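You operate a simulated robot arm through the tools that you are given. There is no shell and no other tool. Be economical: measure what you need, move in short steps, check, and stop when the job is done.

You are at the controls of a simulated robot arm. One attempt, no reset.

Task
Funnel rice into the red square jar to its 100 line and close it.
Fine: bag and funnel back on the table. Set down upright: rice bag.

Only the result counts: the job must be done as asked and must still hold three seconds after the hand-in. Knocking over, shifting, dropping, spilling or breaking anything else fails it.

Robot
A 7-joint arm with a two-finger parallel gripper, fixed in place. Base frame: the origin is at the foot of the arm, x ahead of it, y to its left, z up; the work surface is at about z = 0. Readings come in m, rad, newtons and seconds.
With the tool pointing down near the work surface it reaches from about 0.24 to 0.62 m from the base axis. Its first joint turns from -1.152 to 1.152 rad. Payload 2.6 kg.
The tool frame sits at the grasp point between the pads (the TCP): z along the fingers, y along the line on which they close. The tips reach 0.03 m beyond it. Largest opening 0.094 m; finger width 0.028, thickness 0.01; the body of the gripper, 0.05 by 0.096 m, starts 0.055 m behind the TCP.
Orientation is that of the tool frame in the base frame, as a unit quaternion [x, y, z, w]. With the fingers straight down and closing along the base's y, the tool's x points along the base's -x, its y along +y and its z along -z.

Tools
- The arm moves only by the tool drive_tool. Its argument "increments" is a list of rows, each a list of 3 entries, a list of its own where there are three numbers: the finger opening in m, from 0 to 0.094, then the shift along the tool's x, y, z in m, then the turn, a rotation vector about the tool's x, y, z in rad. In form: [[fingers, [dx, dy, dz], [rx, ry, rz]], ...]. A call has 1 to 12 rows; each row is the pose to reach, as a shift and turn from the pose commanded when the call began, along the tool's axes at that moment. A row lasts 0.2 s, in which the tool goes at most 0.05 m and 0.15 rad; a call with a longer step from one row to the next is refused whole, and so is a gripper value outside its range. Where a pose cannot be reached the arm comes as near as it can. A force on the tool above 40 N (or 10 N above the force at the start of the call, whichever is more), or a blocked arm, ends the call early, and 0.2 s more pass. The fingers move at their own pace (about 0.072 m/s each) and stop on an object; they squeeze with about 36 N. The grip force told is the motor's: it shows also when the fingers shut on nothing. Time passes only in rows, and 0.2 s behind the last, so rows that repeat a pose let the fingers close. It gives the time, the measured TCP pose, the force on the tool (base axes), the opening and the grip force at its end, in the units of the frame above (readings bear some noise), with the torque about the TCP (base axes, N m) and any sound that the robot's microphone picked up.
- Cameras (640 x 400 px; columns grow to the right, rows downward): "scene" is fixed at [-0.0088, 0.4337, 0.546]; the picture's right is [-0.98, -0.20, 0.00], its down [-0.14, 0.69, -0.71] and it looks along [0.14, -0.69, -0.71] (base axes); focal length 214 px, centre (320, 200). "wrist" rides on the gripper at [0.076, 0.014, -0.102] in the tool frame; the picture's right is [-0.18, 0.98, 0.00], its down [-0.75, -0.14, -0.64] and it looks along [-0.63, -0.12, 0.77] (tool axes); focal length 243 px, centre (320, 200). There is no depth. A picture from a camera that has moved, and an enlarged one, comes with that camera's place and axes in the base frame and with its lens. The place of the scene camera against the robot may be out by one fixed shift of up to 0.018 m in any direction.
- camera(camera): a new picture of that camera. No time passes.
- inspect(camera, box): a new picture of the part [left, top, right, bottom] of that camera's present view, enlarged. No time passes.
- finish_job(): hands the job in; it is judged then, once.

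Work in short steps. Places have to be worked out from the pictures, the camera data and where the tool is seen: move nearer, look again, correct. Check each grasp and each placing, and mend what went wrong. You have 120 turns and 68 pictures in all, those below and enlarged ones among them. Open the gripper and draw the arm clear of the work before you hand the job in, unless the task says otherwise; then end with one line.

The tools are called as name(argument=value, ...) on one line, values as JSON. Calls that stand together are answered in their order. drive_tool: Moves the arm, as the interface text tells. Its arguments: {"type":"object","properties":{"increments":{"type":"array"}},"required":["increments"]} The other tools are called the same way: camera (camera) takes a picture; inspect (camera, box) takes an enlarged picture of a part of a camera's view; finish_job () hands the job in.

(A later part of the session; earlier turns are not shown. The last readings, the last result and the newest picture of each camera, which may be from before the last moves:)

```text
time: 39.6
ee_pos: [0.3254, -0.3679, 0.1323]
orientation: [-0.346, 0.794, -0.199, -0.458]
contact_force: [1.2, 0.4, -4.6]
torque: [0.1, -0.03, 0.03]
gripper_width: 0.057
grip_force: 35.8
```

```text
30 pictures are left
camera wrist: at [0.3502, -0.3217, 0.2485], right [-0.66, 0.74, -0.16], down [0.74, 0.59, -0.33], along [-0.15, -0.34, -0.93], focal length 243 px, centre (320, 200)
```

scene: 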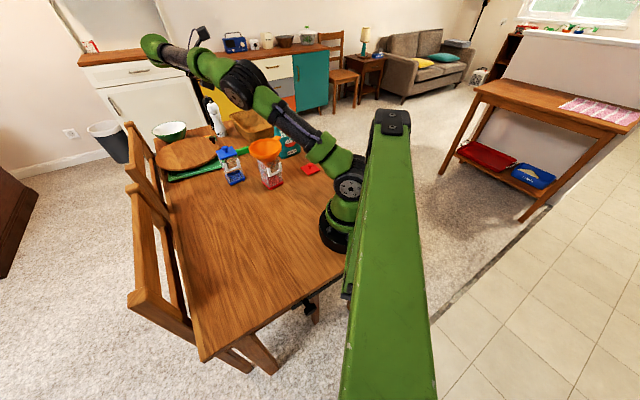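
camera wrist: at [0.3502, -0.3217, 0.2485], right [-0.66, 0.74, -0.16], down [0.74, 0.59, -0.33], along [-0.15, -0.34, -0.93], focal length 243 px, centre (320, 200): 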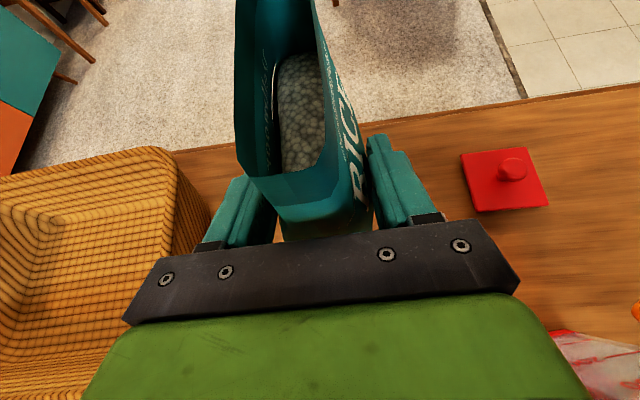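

Bag is held rigidly, load ≈4.6 N. I lift it to z≈0.32 slowly and then carry it towards the pouring place at about (0.409,-0.199).

drive_tool(increments=[[0.0, [0.007, 0, -0.004], [0, 0, 0]], [0.0, [0.02, 0, -0.0115], [0, 0, 0]], [0.0, [0.037, 0, -0.0213], [0, 0, 0]], [0.0, [0.055, 0, -0.0317], [0, 0, 0]], [0.0, [0.073, 0, -0.0421], [0, 0, 0]], [0.0, [0.091, 0, -0.0525], [0, 0, 0]], [0.0, [0.109, 0, -0.0629], [0, 0, 0]], [0.0, [0.127, 0, -0.0733], [0, 0, 0]], [0.0, [0.145, 0, -0.0837], [0, 0, 0]], [0.0, [0.157, 0, -0.0906], [0, 0, 0]], [0.0, [0.163, 0, -0.094], [0, 0, 0]]])

drive_tool(increments=[[0.0, [-0.004, 0.0023, -0.007], [0, 0, 0]], [0.0, [-0.011, 0.0064, -0.019], [0, 0, 0]], [0.0, [-0.02, 0.0117, -0.0346], [0, 0, 0]], [0.0, [-0.03, 0.0175, -0.052], [0, 0, 0]], [0.0, [-0.04, 0.0234, -0.0693], [0, 0, 0]], [0.0, [-0.05, 0.0292, -0.0866], [0, 0, 0]], [0.0, [-0.06, 0.0351, -0.1039], [0, 0, 0]], [0.0, [-0.07, 0.0409, -0.1212], [0, 0, 0]], [0.0, [-0.08, 0.0468, -0.1385], [0, 0, 0]], [0.0, [-0.087, 0.0509, -0.1506], [0, 0, 0]], [0.0, [-0.0905, 0.0529, -0.1567], [0, 0, 0]]])

```text
time: 42.0
ee_pos: [0.3271, -0.3684, 0.3196]
orientation: [-0.346, 0.794, -0.2, -0.458]
contact_force: [0.1, 0.3, -4.4]
torque: [0.05, -0.08, 0.03]
gripper_width: 0.0568
grip_force: 35.6
```

```text
time: 44.4
ee_pos: [0.4103, -0.1995, 0.3195]
orientation: [-0.346, 0.794, -0.2, -0.458]
contact_force: [0.3, 0.0, -4.4]
torque: [0.08, -0.05, 0.02]
gripper_width: 0.0571
grip_force: 36.3
```

Weight still 4.4 N. I tilt 20° so the far mouth corner will be lowest, then roll the bag 40° towards the funnel and check the reach and view.

drive_tool(increments=[[0.0, [0, 0, 0], [0, -0.09, 0]], [0.0, [0, 0, 0], [0, -0.18, 0]], [0.0, [0, 0, 0], [0, -0.27, 0]], [0.0, [0, 0, 0], [0, -0.35, 0]]])

drive_tool(increments=[[0.0, [0, 0, 0], [0.05, 0, 0.0866]], [0.0, [0, 0, 0], [0.1, 0, 0.173]], [0.0, [0, 0, 0], [0.15, 0, 0.26]], [0.0, [0, 0, 0], [0.2, 0, 0.346]], [0.0, [0, 0, 0], [0.25, 0, 0.433]], [0.0, [0, 0, 0], [0.3, 0, 0.52]], [0.0, [0, 0, 0], [0.35, 0, 0.606]]])

inspect(camera="scene", box=[190, 70, 330, 195])

camera(camera="wrist")

```text
time: 45.4
ee_pos: [0.41, -0.2001, 0.3202]
orientation: [-0.376, 0.862, -0.137, -0.312]
contact_force: [-0.5, -0.1, -4.1]
torque: [0.03, -0.01, 0.0]
gripper_width: 0.0566
grip_force: 36.3
```

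```text
time: 47.0
ee_pos: [0.4115, -0.2007, 0.32]
orientation: [-0.15, 0.898, -0.369, -0.189]
contact_force: [-0.6, -0.6, -4.8]
torque: [0.13, 0.03, -0.01]
gripper_width: 0.0569
grip_force: 36.5
```

```text
3.20 times, centred on (260, 132) of scene
camera zoom: at [-0.0088, 0.4337, 0.546], right [-0.98, -0.2, 0.0], down [-0.14, 0.69, -0.71], along [0.14, -0.69, -0.71], focal length 686 px, centre (512, 416)
```

zoom: 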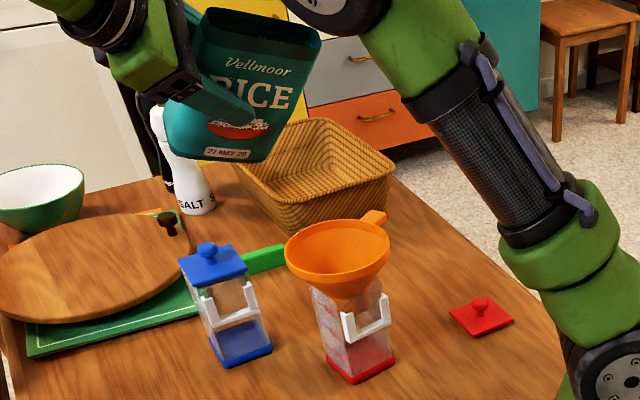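

```text
28 pictures are left
camera wrist: at [0.361, -0.1267, 0.4119], right [-0.24, 0.69, -0.68], down [0.87, 0.46, 0.17], along [0.43, -0.55, -0.72], focal length 243 px, centre (320, 200)
```

wrist: 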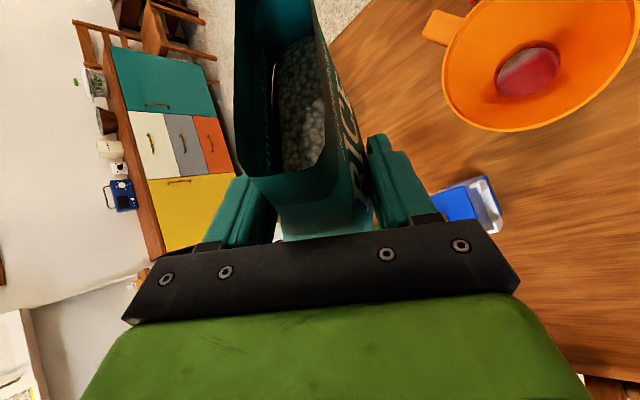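

The roll works and both bag mouth and funnel are visible. I lower by 0.08 m and roll on to about 60°.

drive_tool(increments=[[0.0, [-0.009, 0.0121, 0.0131], [0.03, 0, 0.052]], [0.0, [-0.018, 0.0243, 0.0263], [0.06, 0, 0.104]], [0.0, [-0.027, 0.0364, 0.0395], [0.1, 0, 0.173]], [0.0, [-0.036, 0.0485, 0.0526], [0.14, 0, 0.242]], [0.0, [-0.036, 0.0485, 0.0526], [0.175, 0, 0.303]], [0.0, [-0.036, 0.0485, 0.0526], [0.175, 0, 0.303]]])

camera(camera="wrist")

```text
time: 48.4
ee_pos: [0.41, -0.1993, 0.2396]
orientation: [-0.029, 0.874, -0.47, -0.118]
contact_force: [0.4, -0.6, -4.2]
torque: [0.15, 0.06, -0.02]
gripper_width: 0.0568
grip_force: 35.9
```

```text
27 pictures are left
camera wrist: at [0.352, -0.1027, 0.2996], right [0.02, 0.54, -0.84], down [0.87, 0.41, 0.28], along [0.5, -0.74, -0.46], focal length 243 px, centre (320, 200)
```

wrist: 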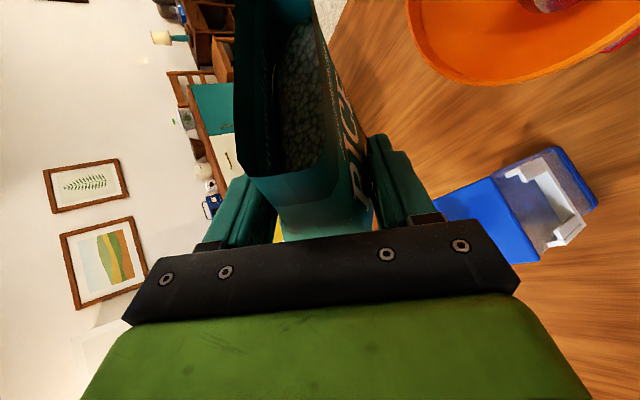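

No rice moved yet (4.2 N). Roll on to 75° and check.

drive_tool(increments=[[0.0, [0, 0, 0], [0.033, 0, 0.057]], [0.0, [0, 0, 0], [0.066, 0, 0.114]], [0.0, [0, 0, 0], [0.1, 0, 0.173]], [0.0, [0, 0, 0], [0.131, 0, 0.227]], [0.0, [0, 0, 0], [0.131, 0, 0.227]]])

inspect(camera="scene", box=[210, 90, 310, 195])

```text
time: 49.6
ee_pos: [0.4094, -0.1997, 0.2401]
orientation: [0.061, 0.839, -0.537, -0.061]
contact_force: [0.2, 0.2, -4.4]
torque: [0.17, 0.07, -0.01]
gripper_width: 0.0567
grip_force: 35.7
```

```text
3.81 times, centred on (260, 142) of scene
camera zoom: at [-0.0088, 0.4337, 0.546], right [-0.98, -0.2, 0.0], down [-0.14, 0.69, -0.71], along [0.14, -0.69, -0.71], focal length 817 px, centre (549, 419)
```

zoom: 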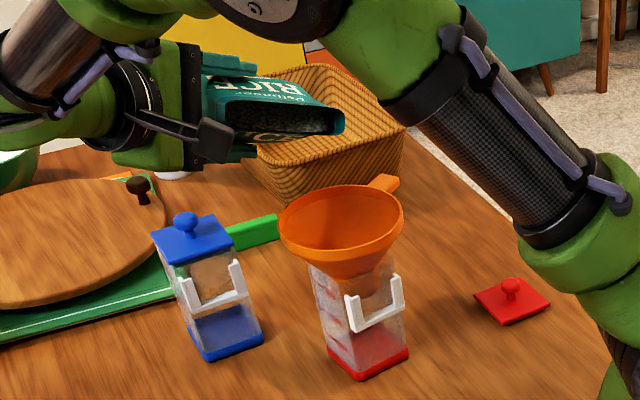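

The mouth corner is over the funnel. I roll on in small steps, watching the load and sounds.

drive_tool(increments=[[0.0, [0, 0, 0], [0.025, 0, 0.0433]], [0.0, [0, 0, 0], [0.05, 0, 0.0866]], [0.0, [0, 0, 0], [0.05, 0, 0.0866]]])

drive_tool(increments=[[0.0, [0, 0, 0], [0.025, 0, 0.0433]], [0.0, [0, 0, 0], [0.05, 0, 0.0866]], [0.0, [0, 0, 0], [0.05, 0, 0.0866]]])

inspect(camera="scene", box=[230, 100, 300, 190])

```text
time: 50.4
ee_pos: [0.4102, -0.2004, 0.2388]
orientation: [0.098, 0.822, -0.56, -0.04]
contact_force: [-0.3, -0.5, -4.3]
torque: [0.19, 0.04, -0.01]
gripper_width: 0.0569
grip_force: 36.2
```

```text
time: 51.2
ee_pos: [0.4103, -0.2005, 0.2398]
orientation: [0.131, 0.803, -0.581, -0.017]
contact_force: [0.1, 0.4, -4.0]
torque: [0.24, 0.11, -0.01]
gripper_width: 0.0569
grip_force: 36.3
```

```text
4.44 times, centred on (265, 145) of scene
camera zoom: at [-0.0088, 0.4337, 0.546], right [-0.98, -0.2, 0.0], down [-0.14, 0.69, -0.71], along [0.14, -0.69, -0.71], focal length 953 px, centre (564, 444)
```

zoom: 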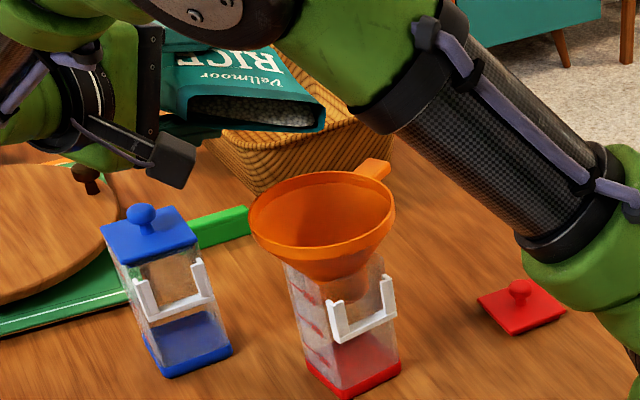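

Rice is near the lip at ~86°. Small further steps, with a picture.

drive_tool(increments=[[0.0, [0, 0, 0], [0.02, 0, 0.0346]], [0.0, [0, 0, 0], [0.04, 0, 0.0693]], [0.0, [0, 0, 0], [0.04, 0, 0.0693]]])

drive_tool(increments=[[0.0, [0, 0, 0], [0.02, 0, 0.0346]], [0.0, [0, 0, 0], [0.04, 0, 0.0693]], [0.0, [0, 0, 0], [0.04, 0, 0.0693]]])

inspect(camera="scene", box=[230, 100, 300, 190])

```text
time: 52.0
ee_pos: [0.4099, -0.1996, 0.2411]
orientation: [0.159, 0.786, -0.597, 0.0]
contact_force: [-0.4, 0.1, -5.0]
torque: [0.2, 0.08, 0.0]
gripper_width: 0.057
grip_force: 35.4
```

```text
time: 52.8
ee_pos: [0.4102, -0.1996, 0.2398]
orientation: [0.185, 0.768, -0.613, 0.017]
contact_force: [0.3, -0.8, -4.7]
torque: [0.21, 0.08, -0.01]
gripper_width: 0.0571
grip_force: 36.3
```

```text
4.44 times, centred on (265, 145) of scene
camera zoom: at [-0.0088, 0.4337, 0.546], right [-0.98, -0.2, 0.0], down [-0.14, 0.69, -0.71], along [0.14, -0.69, -0.71], focal length 953 px, centre (564, 444)
```

zoom: 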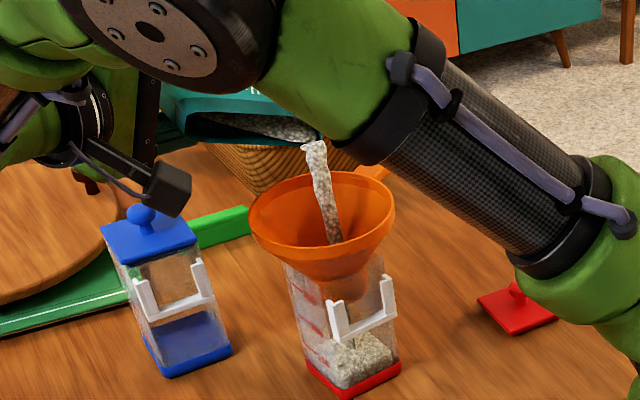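

Rice is flowing in a thin stream. No time passes while looking, so I check the level.

inspect(camera="scene", box=[258, 155, 290, 195])

```text
10.00 times, centred on (274, 175) of scene
camera zoom: at [-0.0088, 0.4337, 0.546], right [-0.98, -0.2, 0.0], down [-0.14, 0.69, -0.71], along [0.14, -0.69, -0.71], focal length 2145 px, centre (780, 450)
```

zoom: 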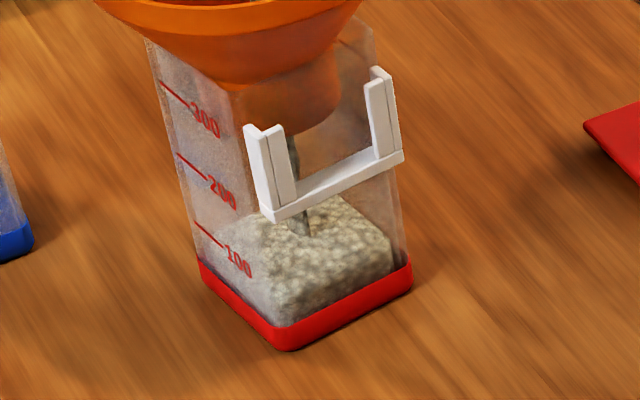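

Level is already about at the 100 line; I roll back at once.

drive_tool(increments=[[0.0, [0, 0, 0], [-0.07, 0, -0.125]], [0.0, [0, 0, 0], [-0.14, 0, -0.245]], [0.0, [0, 0, 0], [-0.2, 0, -0.346]]])

inspect(camera="scene", box=[258, 155, 290, 195])

```text
time: 53.6
ee_pos: [0.4105, -0.2003, 0.2393]
orientation: [0.047, 0.847, -0.525, -0.07]
contact_force: [0.6, -0.7, -4.8]
torque: [0.22, 0.12, -0.01]
gripper_width: 0.0566
grip_force: 35.9
```

```text
10.00 times, centred on (274, 175) of scene
camera zoom: at [-0.0088, 0.4337, 0.546], right [-0.98, -0.2, 0.0], down [-0.14, 0.69, -0.71], along [0.14, -0.69, -0.71], focal length 2145 px, centre (780, 450)
```

zoom: 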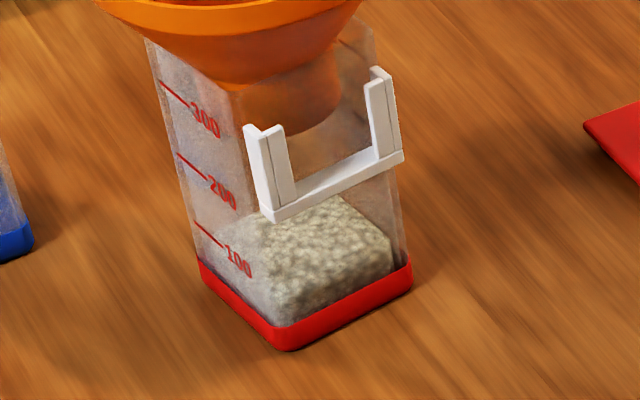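

Flow stopped. Zooming hard to compare level with the 100 line.

inspect(camera="scene", box=[264, 172, 282, 192])

```text
16.00 times, centred on (273, 182) of scene
camera zoom: at [-0.0088, 0.4337, 0.546], right [-0.98, -0.2, 0.0], down [-0.14, 0.69, -0.71], along [0.14, -0.69, -0.71], focal length 3432 px, centre (1072, 488)
```

zoom: 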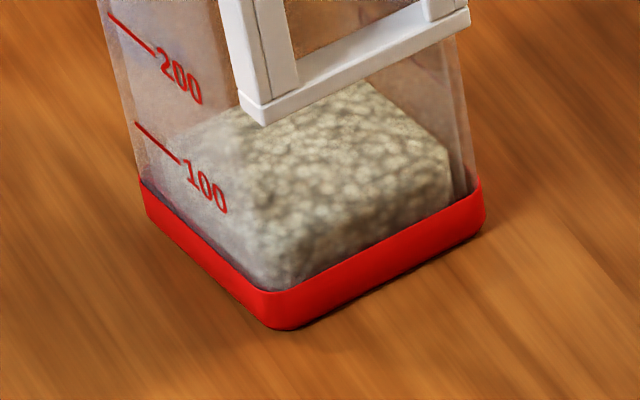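

inspect(camera="scene", box=[267, 174, 279, 186])

```text
16.00 times, centred on (273, 180) of scene
camera zoom: at [-0.0088, 0.4337, 0.546], right [-0.98, -0.2, 0.0], down [-0.14, 0.69, -0.71], along [0.14, -0.69, -0.71], focal length 3432 px, centre (1072, 520)
```

zoom: 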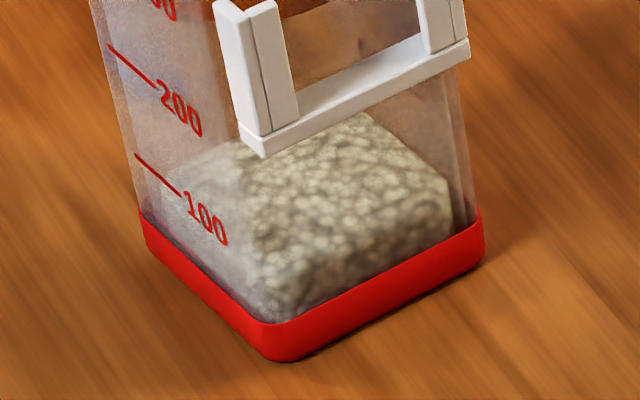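

Judging by the rice edge along the back-right and front walls, the level lies roughly 7–9 mm below the 100 line (about 70–75). I give a short second dose: roll forward briefly to the pouring angle and straight back in one call.

drive_tool(increments=[[0.0, [0, 0, 0], [0.07, 0, 0.121]], [0.0, [0, 0, 0], [0.14, 0, 0.242]], [0.0, [0, 0, 0], [0.2, 0, 0.346]], [0.0, [0, 0, 0], [0.225, 0, 0.39]], [0.0, [0, 0, 0], [0.16, 0, 0.277]], [0.0, [0, 0, 0], [0.1, 0, 0.173]], [0.0, [0, 0, 0], [0.1, 0, 0.173]]])

inspect(camera="scene", box=[264, 172, 282, 192])

```text
time: 55.2
ee_pos: [0.4094, -0.2, 0.2388]
orientation: [0.117, 0.811, -0.572, -0.027]
contact_force: [-1.1, -0.3, -3.4]
torque: [0.23, 0.11, 0.01]
gripper_width: 0.0565
grip_force: 35.9
```

```text
16.00 times, centred on (273, 182) of scene
camera zoom: at [-0.0088, 0.4337, 0.546], right [-0.98, -0.2, 0.0], down [-0.14, 0.69, -0.71], along [0.14, -0.69, -0.71], focal length 3432 px, centre (1072, 488)
```

zoom: 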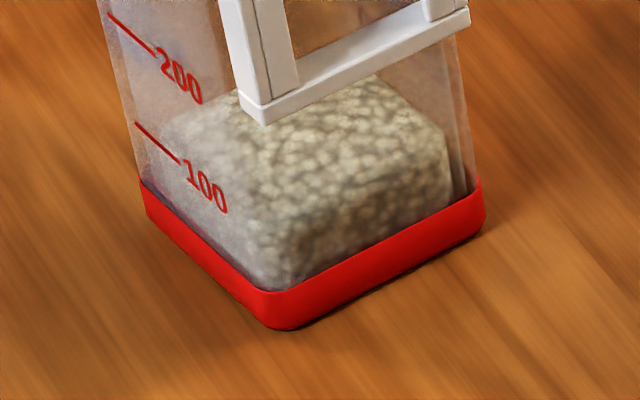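

Refitting with orthonormal camera axes: the 100 line is at z≈0.033, the rice at ≈0.0245 (it was ≈0.019 before). So about another 20–25 ml; another short pulse, slightly stronger.

drive_tool(increments=[[0.0, [0, 0, 0], [0.07, 0, 0.121]], [0.0, [0, 0, 0], [0.12, 0, 0.208]], [0.0, [0, 0, 0], [0.135, 0, 0.234]], [0.0, [0, 0, 0], [0.07, 0, 0.121]], [0.0, [0, 0, 0], [0.0, 0, 0.0]], [0.0, [0, 0, 0], [0.0, 0, 0.0]]])

inspect(camera="scene", box=[264, 172, 282, 192])

```text
time: 56.6
ee_pos: [0.41, -0.1992, 0.2401]
orientation: [0.117, 0.811, -0.572, -0.027]
contact_force: [-0.3, 0.2, -3.5]
torque: [0.22, 0.13, 0.01]
gripper_width: 0.0568
grip_force: 36.2
```

```text
16.00 times, centred on (273, 182) of scene
camera zoom: at [-0.0088, 0.4337, 0.546], right [-0.98, -0.2, 0.0], down [-0.14, 0.69, -0.71], along [0.14, -0.69, -0.71], focal length 3432 px, centre (1072, 488)
```

zoom: 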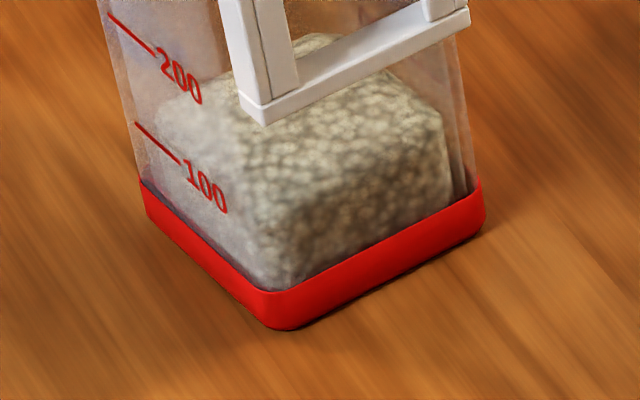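

The level now reads ≈0.030–0.034 against the line at ≈0.033, so I stop pouring, raise and roll the bag back upright.

drive_tool(increments=[[0.0, [-0.0013, -0.014, -0.0052], [-0.067, 0, -0.116]], [0.0, [-0.0027, -0.028, -0.0103], [-0.134, 0, -0.232]], [0.0, [-0.004, -0.042, -0.0155], [-0.201, 0, -0.348]], [0.0, [-0.0053, -0.056, -0.0207], [-0.268, 0, -0.463]], [0.0, [-0.0067, -0.07, -0.0258], [-0.335, 0, -0.579]], [0.0, [-0.008, -0.084, -0.031], [-0.402, 0, -0.695]], [0.0, [-0.008, -0.084, -0.031], [-0.469, 0, -0.811]], [0.0, [-0.008, -0.084, -0.031], [-0.536, 0, -0.927]], [0.0, [-0.008, -0.084, -0.031], [-0.603, 0, -1.043]], [0.0, [-0.008, -0.084, -0.031], [-0.67, 0, -1.159]], [0.0, [-0.008, -0.084, -0.031], [-0.736, 0, -1.275]], [0.0, [-0.008, -0.084, -0.031], [-0.736, 0, -1.275]]])

drive_tool(increments=[[0.0, [0, 0, 0], [0, 0.09, 0]], [0.0, [0, 0, 0], [0, 0.18, 0]], [0.0, [0, 0, 0], [0, 0.27, 0]], [0.0, [0, 0, 0], [0, 0.35, 0]], [0.0, [0, 0, 0], [0, 0.35, 0]]])

```text
time: 59.2
ee_pos: [0.4101, -0.2, 0.329]
orientation: [-0.376, 0.862, -0.135, -0.313]
contact_force: [0.9, -0.1, -4.8]
torque: [0.02, 0.01, -0.02]
gripper_width: 0.0567
grip_force: 36.1
```

```text
time: 60.4
ee_pos: [0.4105, -0.2006, 0.3283]
orientation: [-0.346, 0.794, -0.199, -0.459]
contact_force: [0.2, -0.6, -4.2]
torque: [0.06, -0.09, 0.04]
gripper_width: 0.0568
grip_force: 36.0
```

Upright again. Carry it back over its original place.

drive_tool(increments=[[0.0, [0.0035, -0.002, 0.006], [0, 0, 0]], [0.0, [0.011, -0.0062, 0.019], [0, 0, 0]], [0.0, [0.02, -0.0112, 0.0346], [0, 0, 0]], [0.0, [0.03, -0.0169, 0.052], [0, 0, 0]], [0.0, [0.04, -0.0225, 0.0693], [0, 0, 0]], [0.0, [0.05, -0.0281, 0.0866], [0, 0, 0]], [0.0, [0.06, -0.0337, 0.1039], [0, 0, 0]], [0.0, [0.07, -0.0394, 0.1212], [0, 0, 0]], [0.0, [0.08, -0.045, 0.1385], [0, 0, 0]], [0.0, [0.087, -0.0489, 0.1506], [0, 0, 0]], [0.0, [0.0905, -0.0509, 0.1567], [0, 0, 0]], [0.0, [0.0905, -0.0509, 0.1567], [0, 0, 0]]])

drive_tool(increments=[[0.0, [-0.013, 0, 0.0075], [0, 0, 0]], [0.0, [-0.03, 0, 0.0173], [0, 0, 0]], [0.0, [-0.05, 0, 0.0289], [0, 0, 0]], [0.0, [-0.07, 0, 0.0404], [0, 0, 0]], [0.0, [-0.09, 0, 0.052], [0, 0, 0]], [0.0, [-0.11, 0, 0.0635], [0, 0, 0]], [0.0, [-0.13, 0, 0.0751], [0, 0, 0]], [0.0, [-0.15, 0, 0.0866], [0, 0, 0]], [0.0, [-0.165, 0, 0.0953], [0, 0, 0]], [0.0, [-0.175, 0, 0.101], [0, 0, 0]], [0.0, [-0.18, 0, 0.104], [0, 0, 0]]])

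```text
time: 63.0
ee_pos: [0.325, -0.367, 0.3291]
orientation: [-0.347, 0.793, -0.201, -0.458]
contact_force: [0.8, 0.2, -3.4]
torque: [0.12, -0.08, 0.04]
gripper_width: 0.0568
grip_force: 35.9
```

```text
time: 65.4
ee_pos: [0.3243, -0.367, 0.121]
orientation: [-0.346, 0.794, -0.2, -0.458]
contact_force: [0.3, -0.8, -4.2]
torque: [0.13, -0.07, 0.01]
gripper_width: 0.0567
grip_force: 35.9
```

Bag bottom is ~1 cm above the table. Lower in fine steps until load transfers.

drive_tool(increments=[[0.0, [-0.0026, 0, 0.0015], [0, 0, 0]], [0.0, [-0.0052, 0, 0.003], [0, 0, 0]], [0.0, [-0.007, 0, 0.004], [0, 0, 0]], [0.0, [-0.0078, 0, 0.0045], [0, 0, 0]]])

drive_tool(increments=[[0.0, [-0.0009, 0, 0.0005], [0, 0, 0]], [0.0, [-0.0009, 0, 0.0005], [0, 0, 0]]])

```text
time: 66.4
ee_pos: [0.3236, -0.366, 0.1114]
orientation: [-0.346, 0.794, -0.199, -0.459]
contact_force: [0.7, 0.2, -4.7]
torque: [0.09, -0.07, -0.02]
gripper_width: 0.0567
grip_force: 36.5
```

```text
time: 67.0
ee_pos: [0.3232, -0.3669, 0.1113]
orientation: [-0.347, 0.793, -0.201, -0.458]
contact_force: [-0.8, 1.3, 1.7]
torque: [0.35, -0.15, 0.04]
gripper_width: 0.0565
grip_force: 35.8
```

Load has transferred to the table. I open and retreat backwards along the finger direction.

drive_tool(increments=[[0.06, [0, 0, 0], [0, 0, 0]], [0.075, [0, 0, 0], [0, 0, 0]], [0.094, [0, 0, 0], [0, 0, 0]], [0.094, [0, 0, -0.01], [0, 0, 0]], [0.094, [0, 0, -0.04], [0, 0, 0]], [0.094, [0, 0, -0.08], [0, 0, 0]], [0.094, [0, 0, -0.12], [0, 0, 0]], [0.094, [0.04, 0, -0.14], [0, 0, 0]], [0.094, [0.08, 0, -0.16], [0, 0, 0]], [0.094, [0.12, 0, -0.18], [0, 0, 0]], [0.094, [0.12, 0, -0.18], [0, 0, 0]]])

inspect(camera="scene", box=[210, 90, 330, 195])

```text
time: 69.4
ee_pos: [0.3896, -0.2961, 0.3055]
orientation: [-0.346, 0.795, -0.199, -0.458]
contact_force: [-0.3, 0.3, 0.4]
torque: [-0.01, -0.01, -0.01]
gripper_width: 0.0938
grip_force: 0.1
```

```text
3.81 times, centred on (270, 142) of scene
camera zoom: at [-0.0089, 0.4337, 0.546], right [-0.98, -0.2, 0.0], down [-0.14, 0.69, -0.71], along [0.14, -0.69, -0.71], focal length 817 px, centre (510, 419)
```

zoom: 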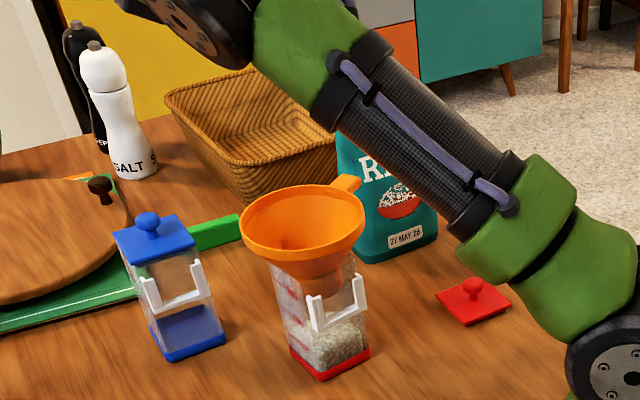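

Bag stands well. Next I turn the hand down again and go round to look at the marked face with the wrist camera. First untilt while rising.

drive_tool(increments=[[0.094, [0.0175, 0, -0.01], [0, -0.13, 0]], [0.094, [0.035, 0, -0.02], [0, -0.26, 0]], [0.094, [0.0525, 0, -0.03], [0, -0.39, 0]], [0.094, [0.07, 0, -0.04], [0, -0.52, 0]], [0.094, [0.07, 0, -0.04], [0, -0.65, 0]], [0.094, [0.07, 0, -0.04], [0, -0.78, 0]], [0.094, [0.07, 0, -0.04], [0, -0.91, 0]], [0.094, [0.07, 0, -0.04], [0, -1.047, 0]], [0.094, [0.07, 0, -0.04], [0, -1.047, 0]]])

drive_tool(increments=[[0.094, [0, 0, 0], [0, 0, 0.145]], [0.094, [0, 0, 0], [0, 0, 0.29]], [0.094, [0, 0, 0], [0, 0, 0.435]], [0.094, [0, 0, 0], [0, 0, 0.58]], [0.094, [0, 0, 0], [0, 0, 0.725]], [0.094, [0, 0, 0], [0, 0, 0.87]], [0.094, [0, 0, 0], [0, 0, 1.015]], [0.094, [0, 0, 0], [0, 0, 1.16]], [0.094, [0, 0, 0], [0, 0, 1.305]], [0.094, [0, 0, 0], [0, 0, 1.45]], [0.094, [0, 0, 0], [0, 0, 1.595]], [0.094, [0, 0, 0], [0, 0, 1.74]]])

```text
time: 71.4
ee_pos: [0.3898, -0.2958, 0.3857]
orientation: [-0.399, 0.917, 0.0, 0.001]
contact_force: [-0.2, 0.0, -0.7]
torque: [0.0, -0.04, 0.02]
gripper_width: 0.094
grip_force: 0.0
```

```text
time: 74.0
ee_pos: [0.3892, -0.2969, 0.3862]
orientation: [0.445, 0.896, 0.0, 0.0]
contact_force: [0.1, -0.7, 0.4]
torque: [-0.04, 0.02, -0.03]
gripper_width: 0.094
grip_force: 0.0
```

drive_tool(increments=[[0.094, [0.02, 0.0185, 0], [0, 0, 0.148]], [0.094, [0.04, 0.037, 0], [0, 0, 0.296]], [0.094, [0.06, 0.0555, 0], [0, 0, 0.444]], [0.094, [0.08, 0.074, 0], [0, 0, 0.592]], [0.094, [0.1, 0.092, 0], [0, 0, 0.74]], [0.094, [0.12, 0.111, 0], [0, 0, 0.888]], [0.094, [0.14, 0.129, 0], [0, 0, 1.036]], [0.094, [0.16, 0.148, 0], [0, 0, 1.184]], [0.094, [0.18, 0.166, 0], [0, 0, 1.332]], [0.06, [0.18, 0.166, 0.05], [0, 0, 1.332]], [0.06, [0.18, 0.166, 0.1], [0, 0, 1.332]], [0.06, [0.18, 0.166, 0.14], [0, 0, 1.332]]])

drive_tool(increments=[[0.06, [0, 0, 0.04], [0, 0, 0]], [0.06, [0, 0, 0.08], [0, 0, 0]], [0.06, [0, 0, 0.12], [0, 0, 0]], [0.06, [0, 0, 0.133], [0, 0, 0]], [0.06, [0, 0, 0.133], [0, 0, 0]]])

camera(camera="wrist")

```text
time: 76.6
ee_pos: [0.4121, -0.0533, 0.2467]
orientation: [0.903, 0.431, 0.001, -0.001]
contact_force: [-0.7, 0.1, 0.5]
torque: [-0.03, -0.01, 0.01]
gripper_width: 0.0602
grip_force: 0.1
```

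```text
time: 77.8
ee_pos: [0.4117, -0.0535, 0.1124]
orientation: [0.902, 0.432, 0.0, 0.0]
contact_force: [0.1, -0.1, -0.8]
torque: [0.0, 0.03, 0.0]
gripper_width: 0.06
grip_force: 0.1
```

```text
16 pictures are left
camera wrist: at [0.4708, -0.0034, 0.2145], right [0.65, -0.76, 0.0], down [-0.58, -0.5, 0.64], along [-0.49, -0.42, -0.77], focal length 243 px, centre (320, 200)
```

wrist: 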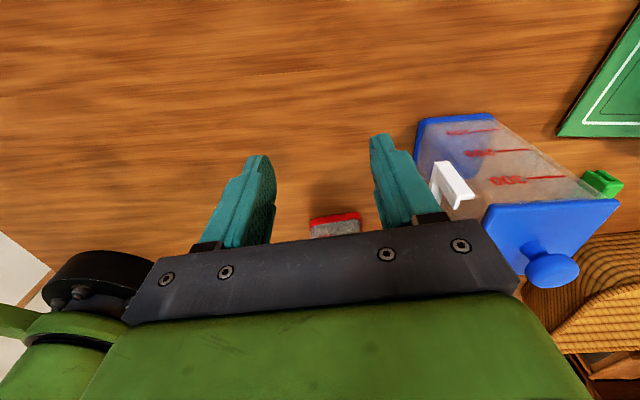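

The hand masks shallow views; I raise and shift so that the jar's marked face appears between the fingers.

drive_tool(increments=[[0.06, [-0.008, 0.004, -0.023], [0, 0, 0]], [0.06, [-0.032, 0.0157, -0.046], [0, 0, 0]], [0.06, [-0.032, 0.0157, -0.046], [0, 0, 0]]])

inspect(camera="wrist", box=[270, 140, 370, 240])

```text
time: 78.6
ee_pos: [0.4034, -0.087, 0.1593]
orientation: [0.903, 0.431, 0.0, 0.0]
contact_force: [0.4, -0.3, 0.0]
torque: [0.02, 0.0, 0.02]
gripper_width: 0.0599
grip_force: 0.0
```

```text
4.00 times, centred on (320, 190) of wrist
camera zoom: at [0.4632, -0.0382, 0.2608], right [0.65, -0.76, 0.0], down [-0.58, -0.5, 0.64], along [-0.49, -0.42, -0.77], focal length 970 px, centre (320, 240)
```

zoom: 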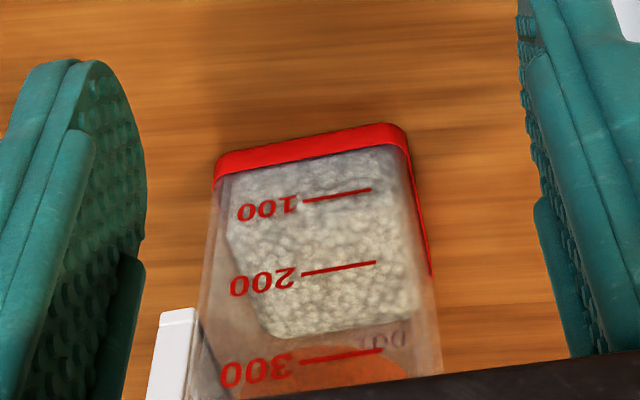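

A clear view of the marked face. Enlarge to see the rice's front edge against the 100 line.

inspect(camera="wrist", box=[300, 168, 340, 200])

```text
12.50 times, centred on (320, 184) of wrist
camera zoom: at [0.4632, -0.0382, 0.2608], right [0.65, -0.76, 0.0], down [-0.58, -0.5, 0.64], along [-0.49, -0.42, -0.77], focal length 3033 px, centre (320, 400)
```

zoom: 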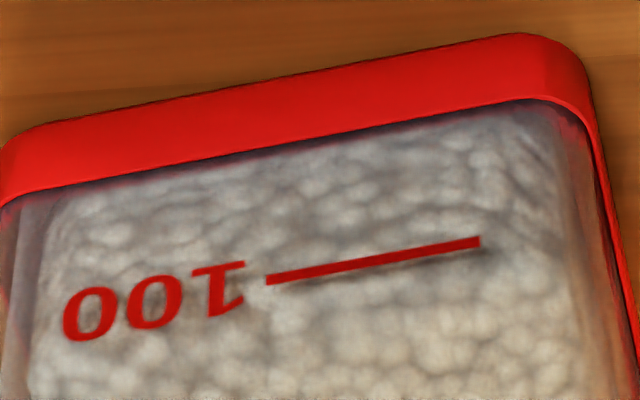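

Front edge and far edge of the rice average to the height of the 100 line within about 1–2 mm, so the fill is right. Now the funnel: raise, and go back above its tab with the former grip yaw.

drive_tool(increments=[[0.06, [0, 0, -0.05], [0, 0, 0]], [0.06, [0, 0, -0.1], [0, 0, 0]], [0.06, [0, 0, -0.14], [0, 0, -0.06]], [0.06, [-0.04, 0.0037, -0.14], [0, 0, -0.18]], [0.06, [-0.08, 0.0074, -0.14], [0, 0, -0.3]], [0.06, [-0.12, 0.011, -0.14], [0, 0, -0.4]], [0.06, [-0.16, 0.0148, -0.14], [0, 0, -0.48]], [0.06, [-0.1917, 0.0177, -0.14], [0, 0, -0.48]], [0.06, [-0.1917, 0.0177, -0.1], [0, 0, -0.48]], [0.06, [-0.1917, 0.0177, -0.06], [0, 0, -0.48]], [0.06, [-0.1917, 0.0177, -0.045], [0, 0, -0.48]], [0.06, [-0.1917, 0.0177, -0.045], [0, 0, -0.48]]])

inspect(camera="wrist", box=[200, 60, 440, 250])

```text
time: 81.2
ee_pos: [0.2972, -0.2471, 0.2054]
orientation: [0.774, 0.633, 0.0, 0.0]
contact_force: [0.0, 0.9, 0.8]
torque: [-0.01, 0.01, -0.04]
gripper_width: 0.06
grip_force: 0.1
```

```text
2.11 times, centred on (320, 155) of wrist
camera zoom: at [0.3265, -0.177, 0.3064], right [0.93, -0.37, 0.0], down [-0.29, -0.71, 0.64], along [-0.24, -0.59, -0.77], focal length 511 px, centre (320, 295)
```

zoom: 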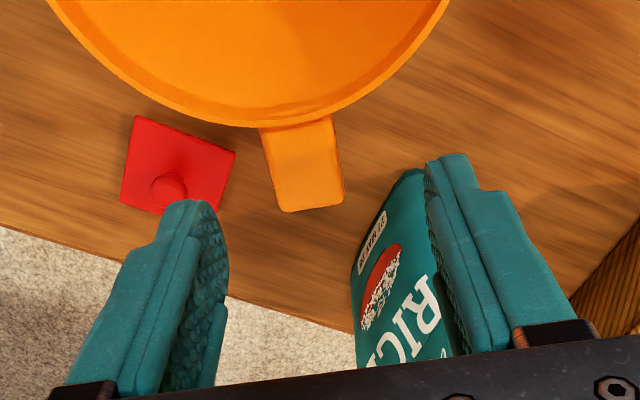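

Tab mid ≈(0.295,-0.242), same yaw. I shift 5 mm, descend to z≈0.151 and grip.

drive_tool(increments=[[0.06, [0.0049, -0.0031, 0.02], [0, 0, 0]], [0.06, [0.0049, -0.0031, 0.04], [0, 0, 0]], [0.06, [0.0049, -0.0031, 0.0546], [0, 0, 0]], [0.0, [0.0049, -0.0031, 0.0546], [0, 0, 0]], [0.0, [0.0049, -0.0031, 0.0546], [0, 0, 0]], [0.0, [0.0049, -0.0031, 0.0546], [0, 0, 0]], [0.0, [0.0049, -0.0031, 0.0546], [0, 0, 0]]])

drive_tool(increments=[[0.0, [0, 0, -0.003], [0, 0, 0]], [0.0, [0, 0, -0.006], [0, 0, 0]], [0.0, [0, 0, -0.01], [0, 0, 0]], [0.0, [0, 0, -0.014], [0, 0, 0]], [0.0, [0, 0, -0.018], [0, 0, 0]], [0.0, [0, 0, -0.022], [0, 0, 0]]])

inspect(camera="scene", box=[230, 115, 310, 195])

```text
time: 82.8
ee_pos: [0.295, -0.2431, 0.1498]
orientation: [0.775, 0.632, 0.0, 0.0]
contact_force: [0.4, -1.0, -0.4]
torque: [-0.02, 0.02, -0.03]
gripper_width: 0.0257
grip_force: 35.6
```

```text
time: 84.2
ee_pos: [0.2947, -0.243, 0.172]
orientation: [0.774, 0.633, 0.0, 0.0]
contact_force: [-0.4, -1.3, 0.0]
torque: [-0.03, -0.01, -0.04]
gripper_width: 0.0254
grip_force: 36.8
```

```text
5.00 times, centred on (270, 155) of scene
camera zoom: at [-0.0088, 0.4337, 0.546], right [-0.98, -0.2, 0.0], down [-0.14, 0.69, -0.71], along [0.14, -0.69, -0.71], focal length 1072 px, centre (570, 425)
```

zoom: 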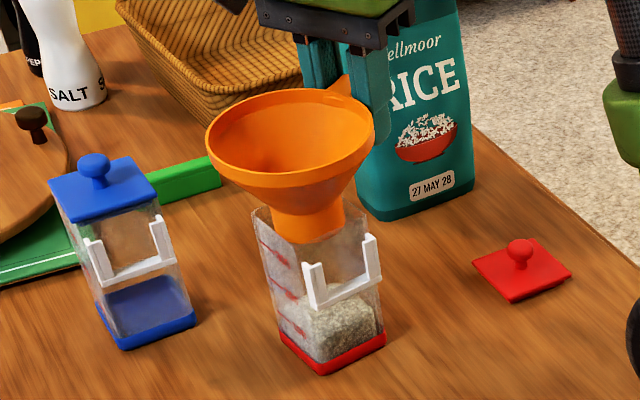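

Funnel comes out cleanly. Continue up slowly and carry it back to its table place.

drive_tool(increments=[[0.0, [0, 0, -0.006], [0, 0, 0]], [0.0, [0, 0, -0.013], [0, 0, 0]], [0.0, [0, 0, -0.021], [0, 0, 0]], [0.0, [0, 0, -0.03], [0, 0, 0]], [0.0, [0, 0, -0.039], [0, 0, 0]], [0.0, [0, 0, -0.045], [0, 0, 0]], [0.0, [0.008, 0.001, -0.048], [0, 0, 0]], [0.0, [0.02, 0.0025, -0.048], [0, 0, 0]], [0.0, [0.036, 0.0045, -0.048], [0, 0, 0]], [0.0, [0.054, 0.0068, -0.048], [0, 0, 0]], [0.0, [0.072, 0.009, -0.048], [0, 0, 0]], [0.0, [0.09, 0.0113, -0.048], [0, 0, 0]]])

drive_tool(increments=[[0.0, [0.012, 0.0015, 0], [0, 0, 0]], [0.0, [0.03, 0.0037, 0], [0, 0, 0]], [0.0, [0.048, 0.006, 0], [0, 0, 0]], [0.0, [0.066, 0.0083, 0], [0, 0, 0]], [0.0, [0.076, 0.0096, 0], [0, 0, 0]], [0.0, [0.079, 0.0098, 0.004], [0, 0, 0]], [0.0, [0.079, 0.0098, 0.014], [0, 0, 0]], [0.0, [0.079, 0.0098, 0.028], [0, 0, 0]], [0.0, [0.079, 0.0098, 0.042], [0, 0, 0]], [0.0, [0.079, 0.0098, 0.056], [0, 0, 0]], [0.0, [0.079, 0.0098, 0.07], [0, 0, 0]], [0.0, [0.079, 0.0098, 0.084], [0, 0, 0]]])

```text
time: 86.8
ee_pos: [0.3251, -0.1575, 0.2198]
orientation: [0.774, 0.633, 0.0, 0.001]
contact_force: [0.2, -0.7, -1.0]
torque: [-0.01, 0.03, -0.02]
gripper_width: 0.0256
grip_force: 35.5
```

```text
time: 89.4
ee_pos: [0.3501, -0.0815, 0.1366]
orientation: [0.774, 0.634, -0.001, 0.0]
contact_force: [-0.1, -0.4, -0.7]
torque: [-0.05, 0.02, 0.01]
gripper_width: 0.0252
grip_force: 36.2
```

Descend to just above the table, then fine steps to contact.

drive_tool(increments=[[0.0, [0, 0, 0.014], [0, 0, 0]], [0.0, [0, 0, 0.028], [0, 0, 0]], [0.0, [0, 0, 0.042], [0, 0, 0]], [0.0, [0, 0, 0.054], [0, 0, 0]], [0.0, [0, 0, 0.064], [0, 0, 0]], [0.0, [0, 0, 0.07], [0, 0, 0]], [0.0, [0, 0, 0.073], [0, 0, 0]], [0.0, [0, 0, 0.0745], [0, 0, 0]]])

drive_tool(increments=[[0.0, [0, 0, 0.001], [0, 0, 0]], [0.0, [0, 0, 0.0015], [0, 0, 0]]])

```text
time: 91.2
ee_pos: [0.3496, -0.0811, 0.0616]
orientation: [0.774, 0.633, 0.0, 0.0]
contact_force: [-1.8, -0.8, 7.2]
torque: [0.65, -0.06, 0.13]
gripper_width: 0.0253
grip_force: 36.2
```

```text
time: 91.8
ee_pos: [0.3488, -0.0819, 0.0602]
orientation: [0.774, 0.634, 0.0, 0.001]
contact_force: [-3.8, -5.4, 16.8]
torque: [0.8, -0.15, 0.14]
gripper_width: 0.0256
grip_force: 35.9
```

On the table (contact). I ease 2 mm back up and open, then rise.

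drive_tool(increments=[[0.0, [0, 0, -0.0022], [0, 0, 0]], [0.0, [0, 0, -0.0022], [0, 0, 0]], [0.035, [0, 0, -0.0022], [0, 0, 0]], [0.05, [0, 0, -0.0022], [0, 0, 0]], [0.06, [0, 0, -0.0022], [0, 0, 0]], [0.06, [0, 0, -0.012], [0, 0, 0]], [0.06, [0, 0, -0.04], [0, 0, 0]], [0.06, [0, 0, -0.08], [0, 0, 0]], [0.06, [0, 0, -0.12], [0, 0, 0]], [0.06, [0, 0, -0.16], [0, 0, 0]], [0.06, [0, 0, -0.2], [0, 0, 0]]])

inspect(camera="scene", box=[210, 110, 330, 225])

```text
time: 94.2
ee_pos: [0.3498, -0.0811, 0.2611]
orientation: [0.775, 0.633, 0.0, -0.001]
contact_force: [-0.2, 0.2, 0.5]
torque: [-0.03, 0.01, -0.01]
gripper_width: 0.0601
grip_force: 0.0
```

```text
3.48 times, centred on (270, 168) of scene
camera zoom: at [-0.0088, 0.4337, 0.546], right [-0.98, -0.2, 0.0], down [-0.14, 0.69, -0.71], along [0.14, -0.69, -0.71], focal length 746 px, centre (494, 313)
```

zoom: 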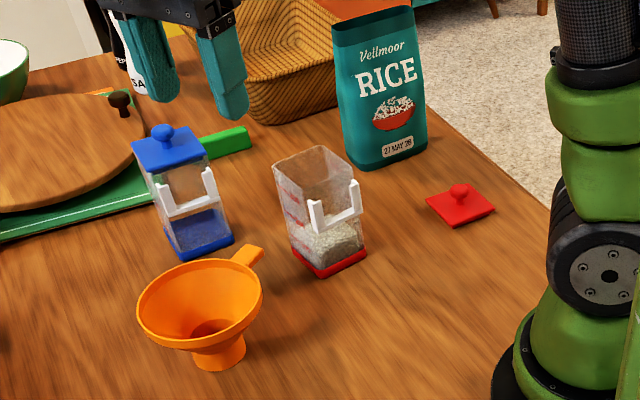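

Funnel, bag and jar are all fine. Next the lid, at ≈(0.182,-0.284), knob up, turned ~47°. I move above it and look.

drive_tool(increments=[[0.05, [-0.033, -0.0177, -0.01], [0, 0, 0.077]], [0.05, [-0.066, -0.0355, -0.01], [0, 0, 0.155]], [0.05, [-0.1, -0.0532, -0.01], [0, 0, 0.232]], [0.05, [-0.133, -0.071, -0.01], [0, 0, 0.309]], [0.05, [-0.166, -0.0887, -0.01], [0, 0, 0.386]], [0.05, [-0.2, -0.1065, -0.01], [0, 0, 0.464]], [0.05, [-0.2324, -0.1242, -0.01], [0, 0, 0.541]], [0.05, [-0.2324, -0.1242, 0.035], [0, 0, 0.541]], [0.05, [-0.2324, -0.1242, 0.08], [0, 0, 0.541]], [0.05, [-0.2324, -0.1242, 0.125], [0, 0, 0.541]], [0.05, [-0.2324, -0.1242, 0.16], [0, 0, 0.541]], [0.05, [-0.2324, -0.1242, 0.16], [0, 0, 0.541]]])

inspect(camera="wrist", box=[220, 90, 420, 240])

```text
time: 96.8
ee_pos: [0.1809, -0.2845, 0.0981]
orientation: [0.915, 0.403, 0.001, 0.0]
contact_force: [-0.1, 0.4, 0.4]
torque: [0.02, 0.0, 0.0]
gripper_width: 0.0499
grip_force: 0.0
```

```text
2.67 times, centred on (320, 165) of wrist
camera zoom: at [0.2432, -0.2393, 0.2007], right [0.6, -0.8, 0.0], down [-0.61, -0.46, 0.64], along [-0.51, -0.39, -0.77], focal length 647 px, centre (320, 293)
```

zoom: 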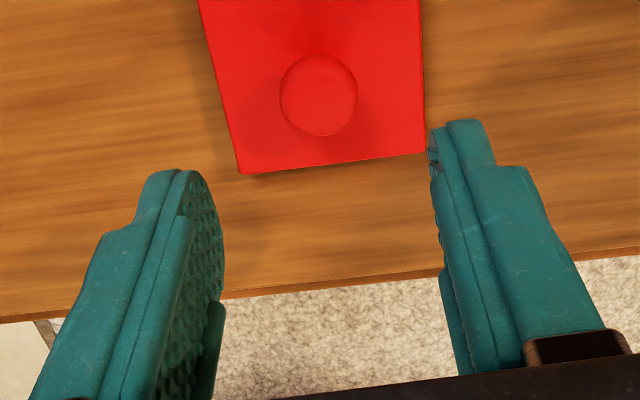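

Knob centre ≈(0.184,-0.285). I shift 3 mm, descend to z≈0.038 (tips just above the plate) and close.

drive_tool(increments=[[0.05, [0.0017, 0.0026, 0.02], [0, 0, 0]], [0.05, [0.0017, 0.0026, 0.04], [0, 0, 0]], [0.05, [0.0017, 0.0026, 0.053], [0, 0, 0]], [0.05, [0.0017, 0.0026, 0.06], [0, 0, 0]], [0.0, [0.0017, 0.0026, 0.06], [0, 0, 0]], [0.0, [0.0017, 0.0026, 0.06], [0, 0, 0]], [0.0, [0.0017, 0.0026, 0.06], [0, 0, 0]], [0.0, [0.0017, 0.0026, 0.06], [0, 0, 0]]])

drive_tool(increments=[[0.0, [0, 0, -0.004], [0, 0, 0]], [0.0, [0, 0, -0.01], [0, 0, 0]], [0.0, [0, 0, -0.018], [0, 0, 0]], [0.0, [0, 0, -0.03], [0, 0, 0]], [0.0, [0, 0, -0.045], [0, 0, 0]], [0.0, [0, 0, -0.06], [0, 0, 0]]])

inspect(camera="scene", box=[250, 100, 350, 190])

```text
time: 97.9
ee_pos: [0.1849, -0.286, 0.0411]
orientation: [0.916, 0.401, 0.001, 0.001]
contact_force: [-7.2, 5.7, 18.1]
torque: [0.09, 0.24, 0.02]
gripper_width: 0.0202
grip_force: 16.7
stopped in row 5: the force on the tool passed its limit at 49 N (the readings are from after the stop); the commanded pose is now the measured one
```

```text
time: 99.3
ee_pos: [0.1849, -0.2861, 0.1029]
orientation: [0.915, 0.402, 0.002, 0.002]
contact_force: [-0.7, 0.2, -0.7]
torque: [0.01, 0.04, 0.01]
gripper_width: 0.0163
grip_force: 36.0
```

```text
4.44 times, centred on (300, 145) of scene
camera zoom: at [-0.0088, 0.4337, 0.546], right [-0.98, -0.2, 0.0], down [-0.14, 0.69, -0.71], along [0.14, -0.69, -0.71], focal length 953 px, centre (409, 444)
```

zoom: 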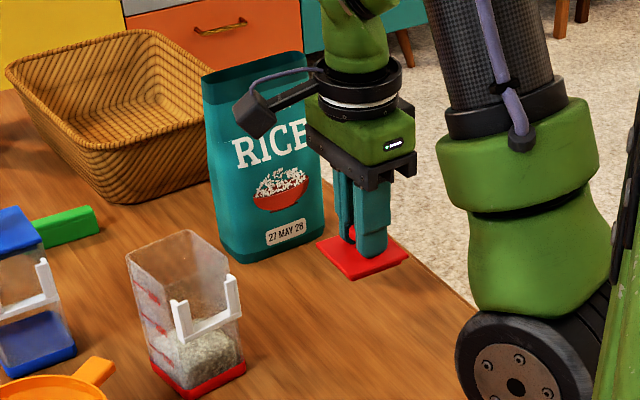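

The fingertips touched the lid plate, but the knob is held (0.016 m) and the lid is lifted level. I turn it ~10° to the jar's orientation and go next to the jar, looking at lid and rim together.

drive_tool(increments=[[0.0, [0, 0, -0.015], [0, 0, 0]], [0.0, [0, 0, -0.035], [0, 0, -0.03]], [0.0, [0, 0, -0.055], [0, 0, -0.06]], [0.0, [0.01, 0.005, -0.075], [0, 0, -0.09]], [0.0, [0.025, 0.013, -0.09], [0, 0, -0.12]], [0.0, [0.04, 0.021, -0.097], [0, 0, -0.15]], [0.0, [0.055, 0.029, -0.097], [0, 0, -0.18]], [0.0, [0.065, 0.034, -0.097], [0, 0, -0.18]], [0.0, [0.065, 0.034, -0.097], [0, 0, -0.18]]])

camera(camera="wrist")

```text
time: 101.3
ee_pos: [0.2528, -0.2605, 0.1975]
orientation: [0.876, 0.483, 0.001, 0.002]
contact_force: [0.5, -0.1, 0.6]
torque: [0.02, -0.01, -0.01]
gripper_width: 0.018
grip_force: 36.2
```

```text
8 pictures are left
camera wrist: at [0.3056, -0.2044, 0.3002], right [0.73, -0.68, 0.0], down [-0.52, -0.56, 0.64], along [-0.43, -0.47, -0.77], focal length 243 px, centre (320, 200)
```

wrist: 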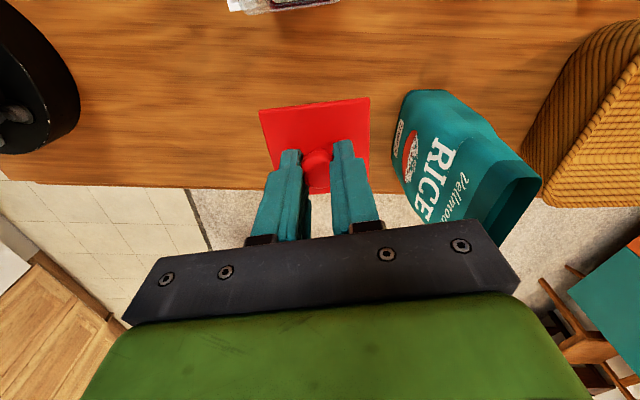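

Lid is held, oriented ≈54° (jar ≈55°), its centre a few mm ahead of the TCP. I advance 0.045 m so the jar rim comes into the picture beside the lid.

drive_tool(increments=[[0.0, [0.01, 0, 0], [0, 0, 0]], [0.0, [0.025, 0, 0], [0, 0, 0]], [0.0, [0.04, 0, 0], [0, 0, 0]], [0.0, [0.045, 0, 0], [0, 0, 0]], [0.0, [0.045, 0, 0], [0, 0, 0]]])

inspect(camera="wrist", box=[220, 0, 420, 200])

```text
time: 102.5
ee_pos: [0.278, -0.2223, 0.1993]
orientation: [0.876, 0.482, 0.001, 0.002]
contact_force: [0.0, 0.2, 0.1]
torque: [0.0, 0.04, 0.01]
gripper_width: 0.0182
grip_force: 35.8
```

```text
2.00 times, centred on (320, 100) of wrist
camera zoom: at [0.3297, -0.1661, 0.3002], right [0.73, -0.68, 0.0], down [-0.52, -0.56, 0.64], along [-0.43, -0.47, -0.77], focal length 485 px, centre (320, 400)
```

zoom: 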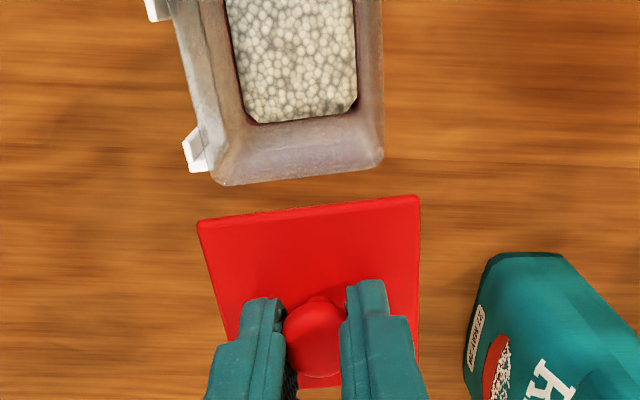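

Rim and lid have the same size (~0.06) and nearly same turn. Needed shift: +0.055 along tool x, −0.0014 in y, −0.022 rad. I move over and lower to ~1 cm above the rim.

drive_tool(increments=[[0.0, [0.01, 0, 0], [0, 0, -0.022]], [0.0, [0.025, -0.0005, 0], [0, 0, -0.022]], [0.0, [0.04, -0.001, 0], [0, 0, -0.022]], [0.0, [0.05, -0.0014, 0], [0, 0, -0.022]], [0.0, [0.0552, -0.0014, 0], [0, 0, -0.022]], [0.0, [0.0552, -0.0014, 0.012], [0, 0, -0.022]], [0.0, [0.0552, -0.0014, 0.024], [0, 0, -0.022]], [0.0, [0.0552, -0.0014, 0.032], [0, 0, -0.022]], [0.0, [0.0552, -0.0014, 0.034], [0, 0, -0.022]]])

inspect(camera="scene", box=[248, 135, 292, 190])

```text
time: 104.5
ee_pos: [0.3044, -0.1745, 0.165]
orientation: [0.87, 0.493, 0.001, 0.001]
contact_force: [0.6, 0.5, -0.6]
torque: [-0.04, 0.01, 0.01]
gripper_width: 0.0181
grip_force: 36.3
```

```text
7.27 times, centred on (270, 162) of scene
camera zoom: at [-0.0088, 0.4337, 0.546], right [-0.98, -0.2, 0.0], down [-0.14, 0.69, -0.71], along [0.14, -0.69, -0.71], focal length 1560 px, centre (684, 473)
```

zoom: 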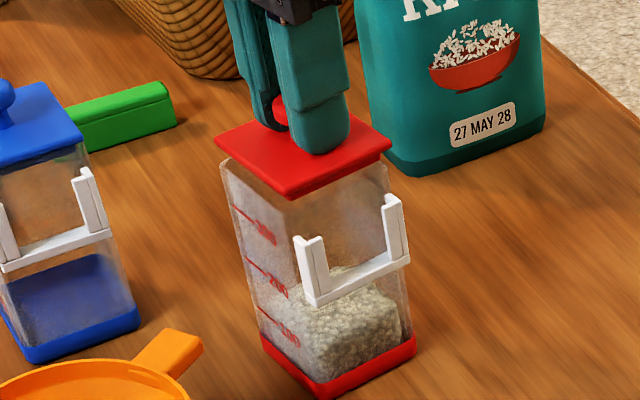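

Lid is well aligned above the rim. Lower in small steps to contact.

drive_tool(increments=[[0.0, [0, 0, 0.002], [0, 0, 0]], [0.0, [0, 0, 0.004], [0, 0, 0]], [0.0, [0, 0, 0.006], [0, 0, 0]]])

drive_tool(increments=[[0.0, [0, 0, 0.0015], [0, 0, 0]], [0.0, [0, 0, 0.003], [0, 0, 0]]])

```text
time: 105.3
ee_pos: [0.3072, -0.177, 0.1601]
orientation: [0.87, 0.493, 0.003, 0.003]
contact_force: [-4.2, 1.7, 25.4]
torque: [-0.4, 0.48, -0.12]
gripper_width: 0.0189
grip_force: 36.2
```

```text
time: 105.8
ee_pos: [0.3056, -0.1772, 0.1597]
orientation: [0.87, 0.493, 0.005, 0.003]
contact_force: [-1.7, 2.1, 8.1]
torque: [-0.07, 0.21, -0.1]
gripper_width: 0.0191
grip_force: 35.7
stopped in row 2: the force on the tool passed its limit at 43 N (the readings are from after the stop); the commanded pose is now the measured one
```

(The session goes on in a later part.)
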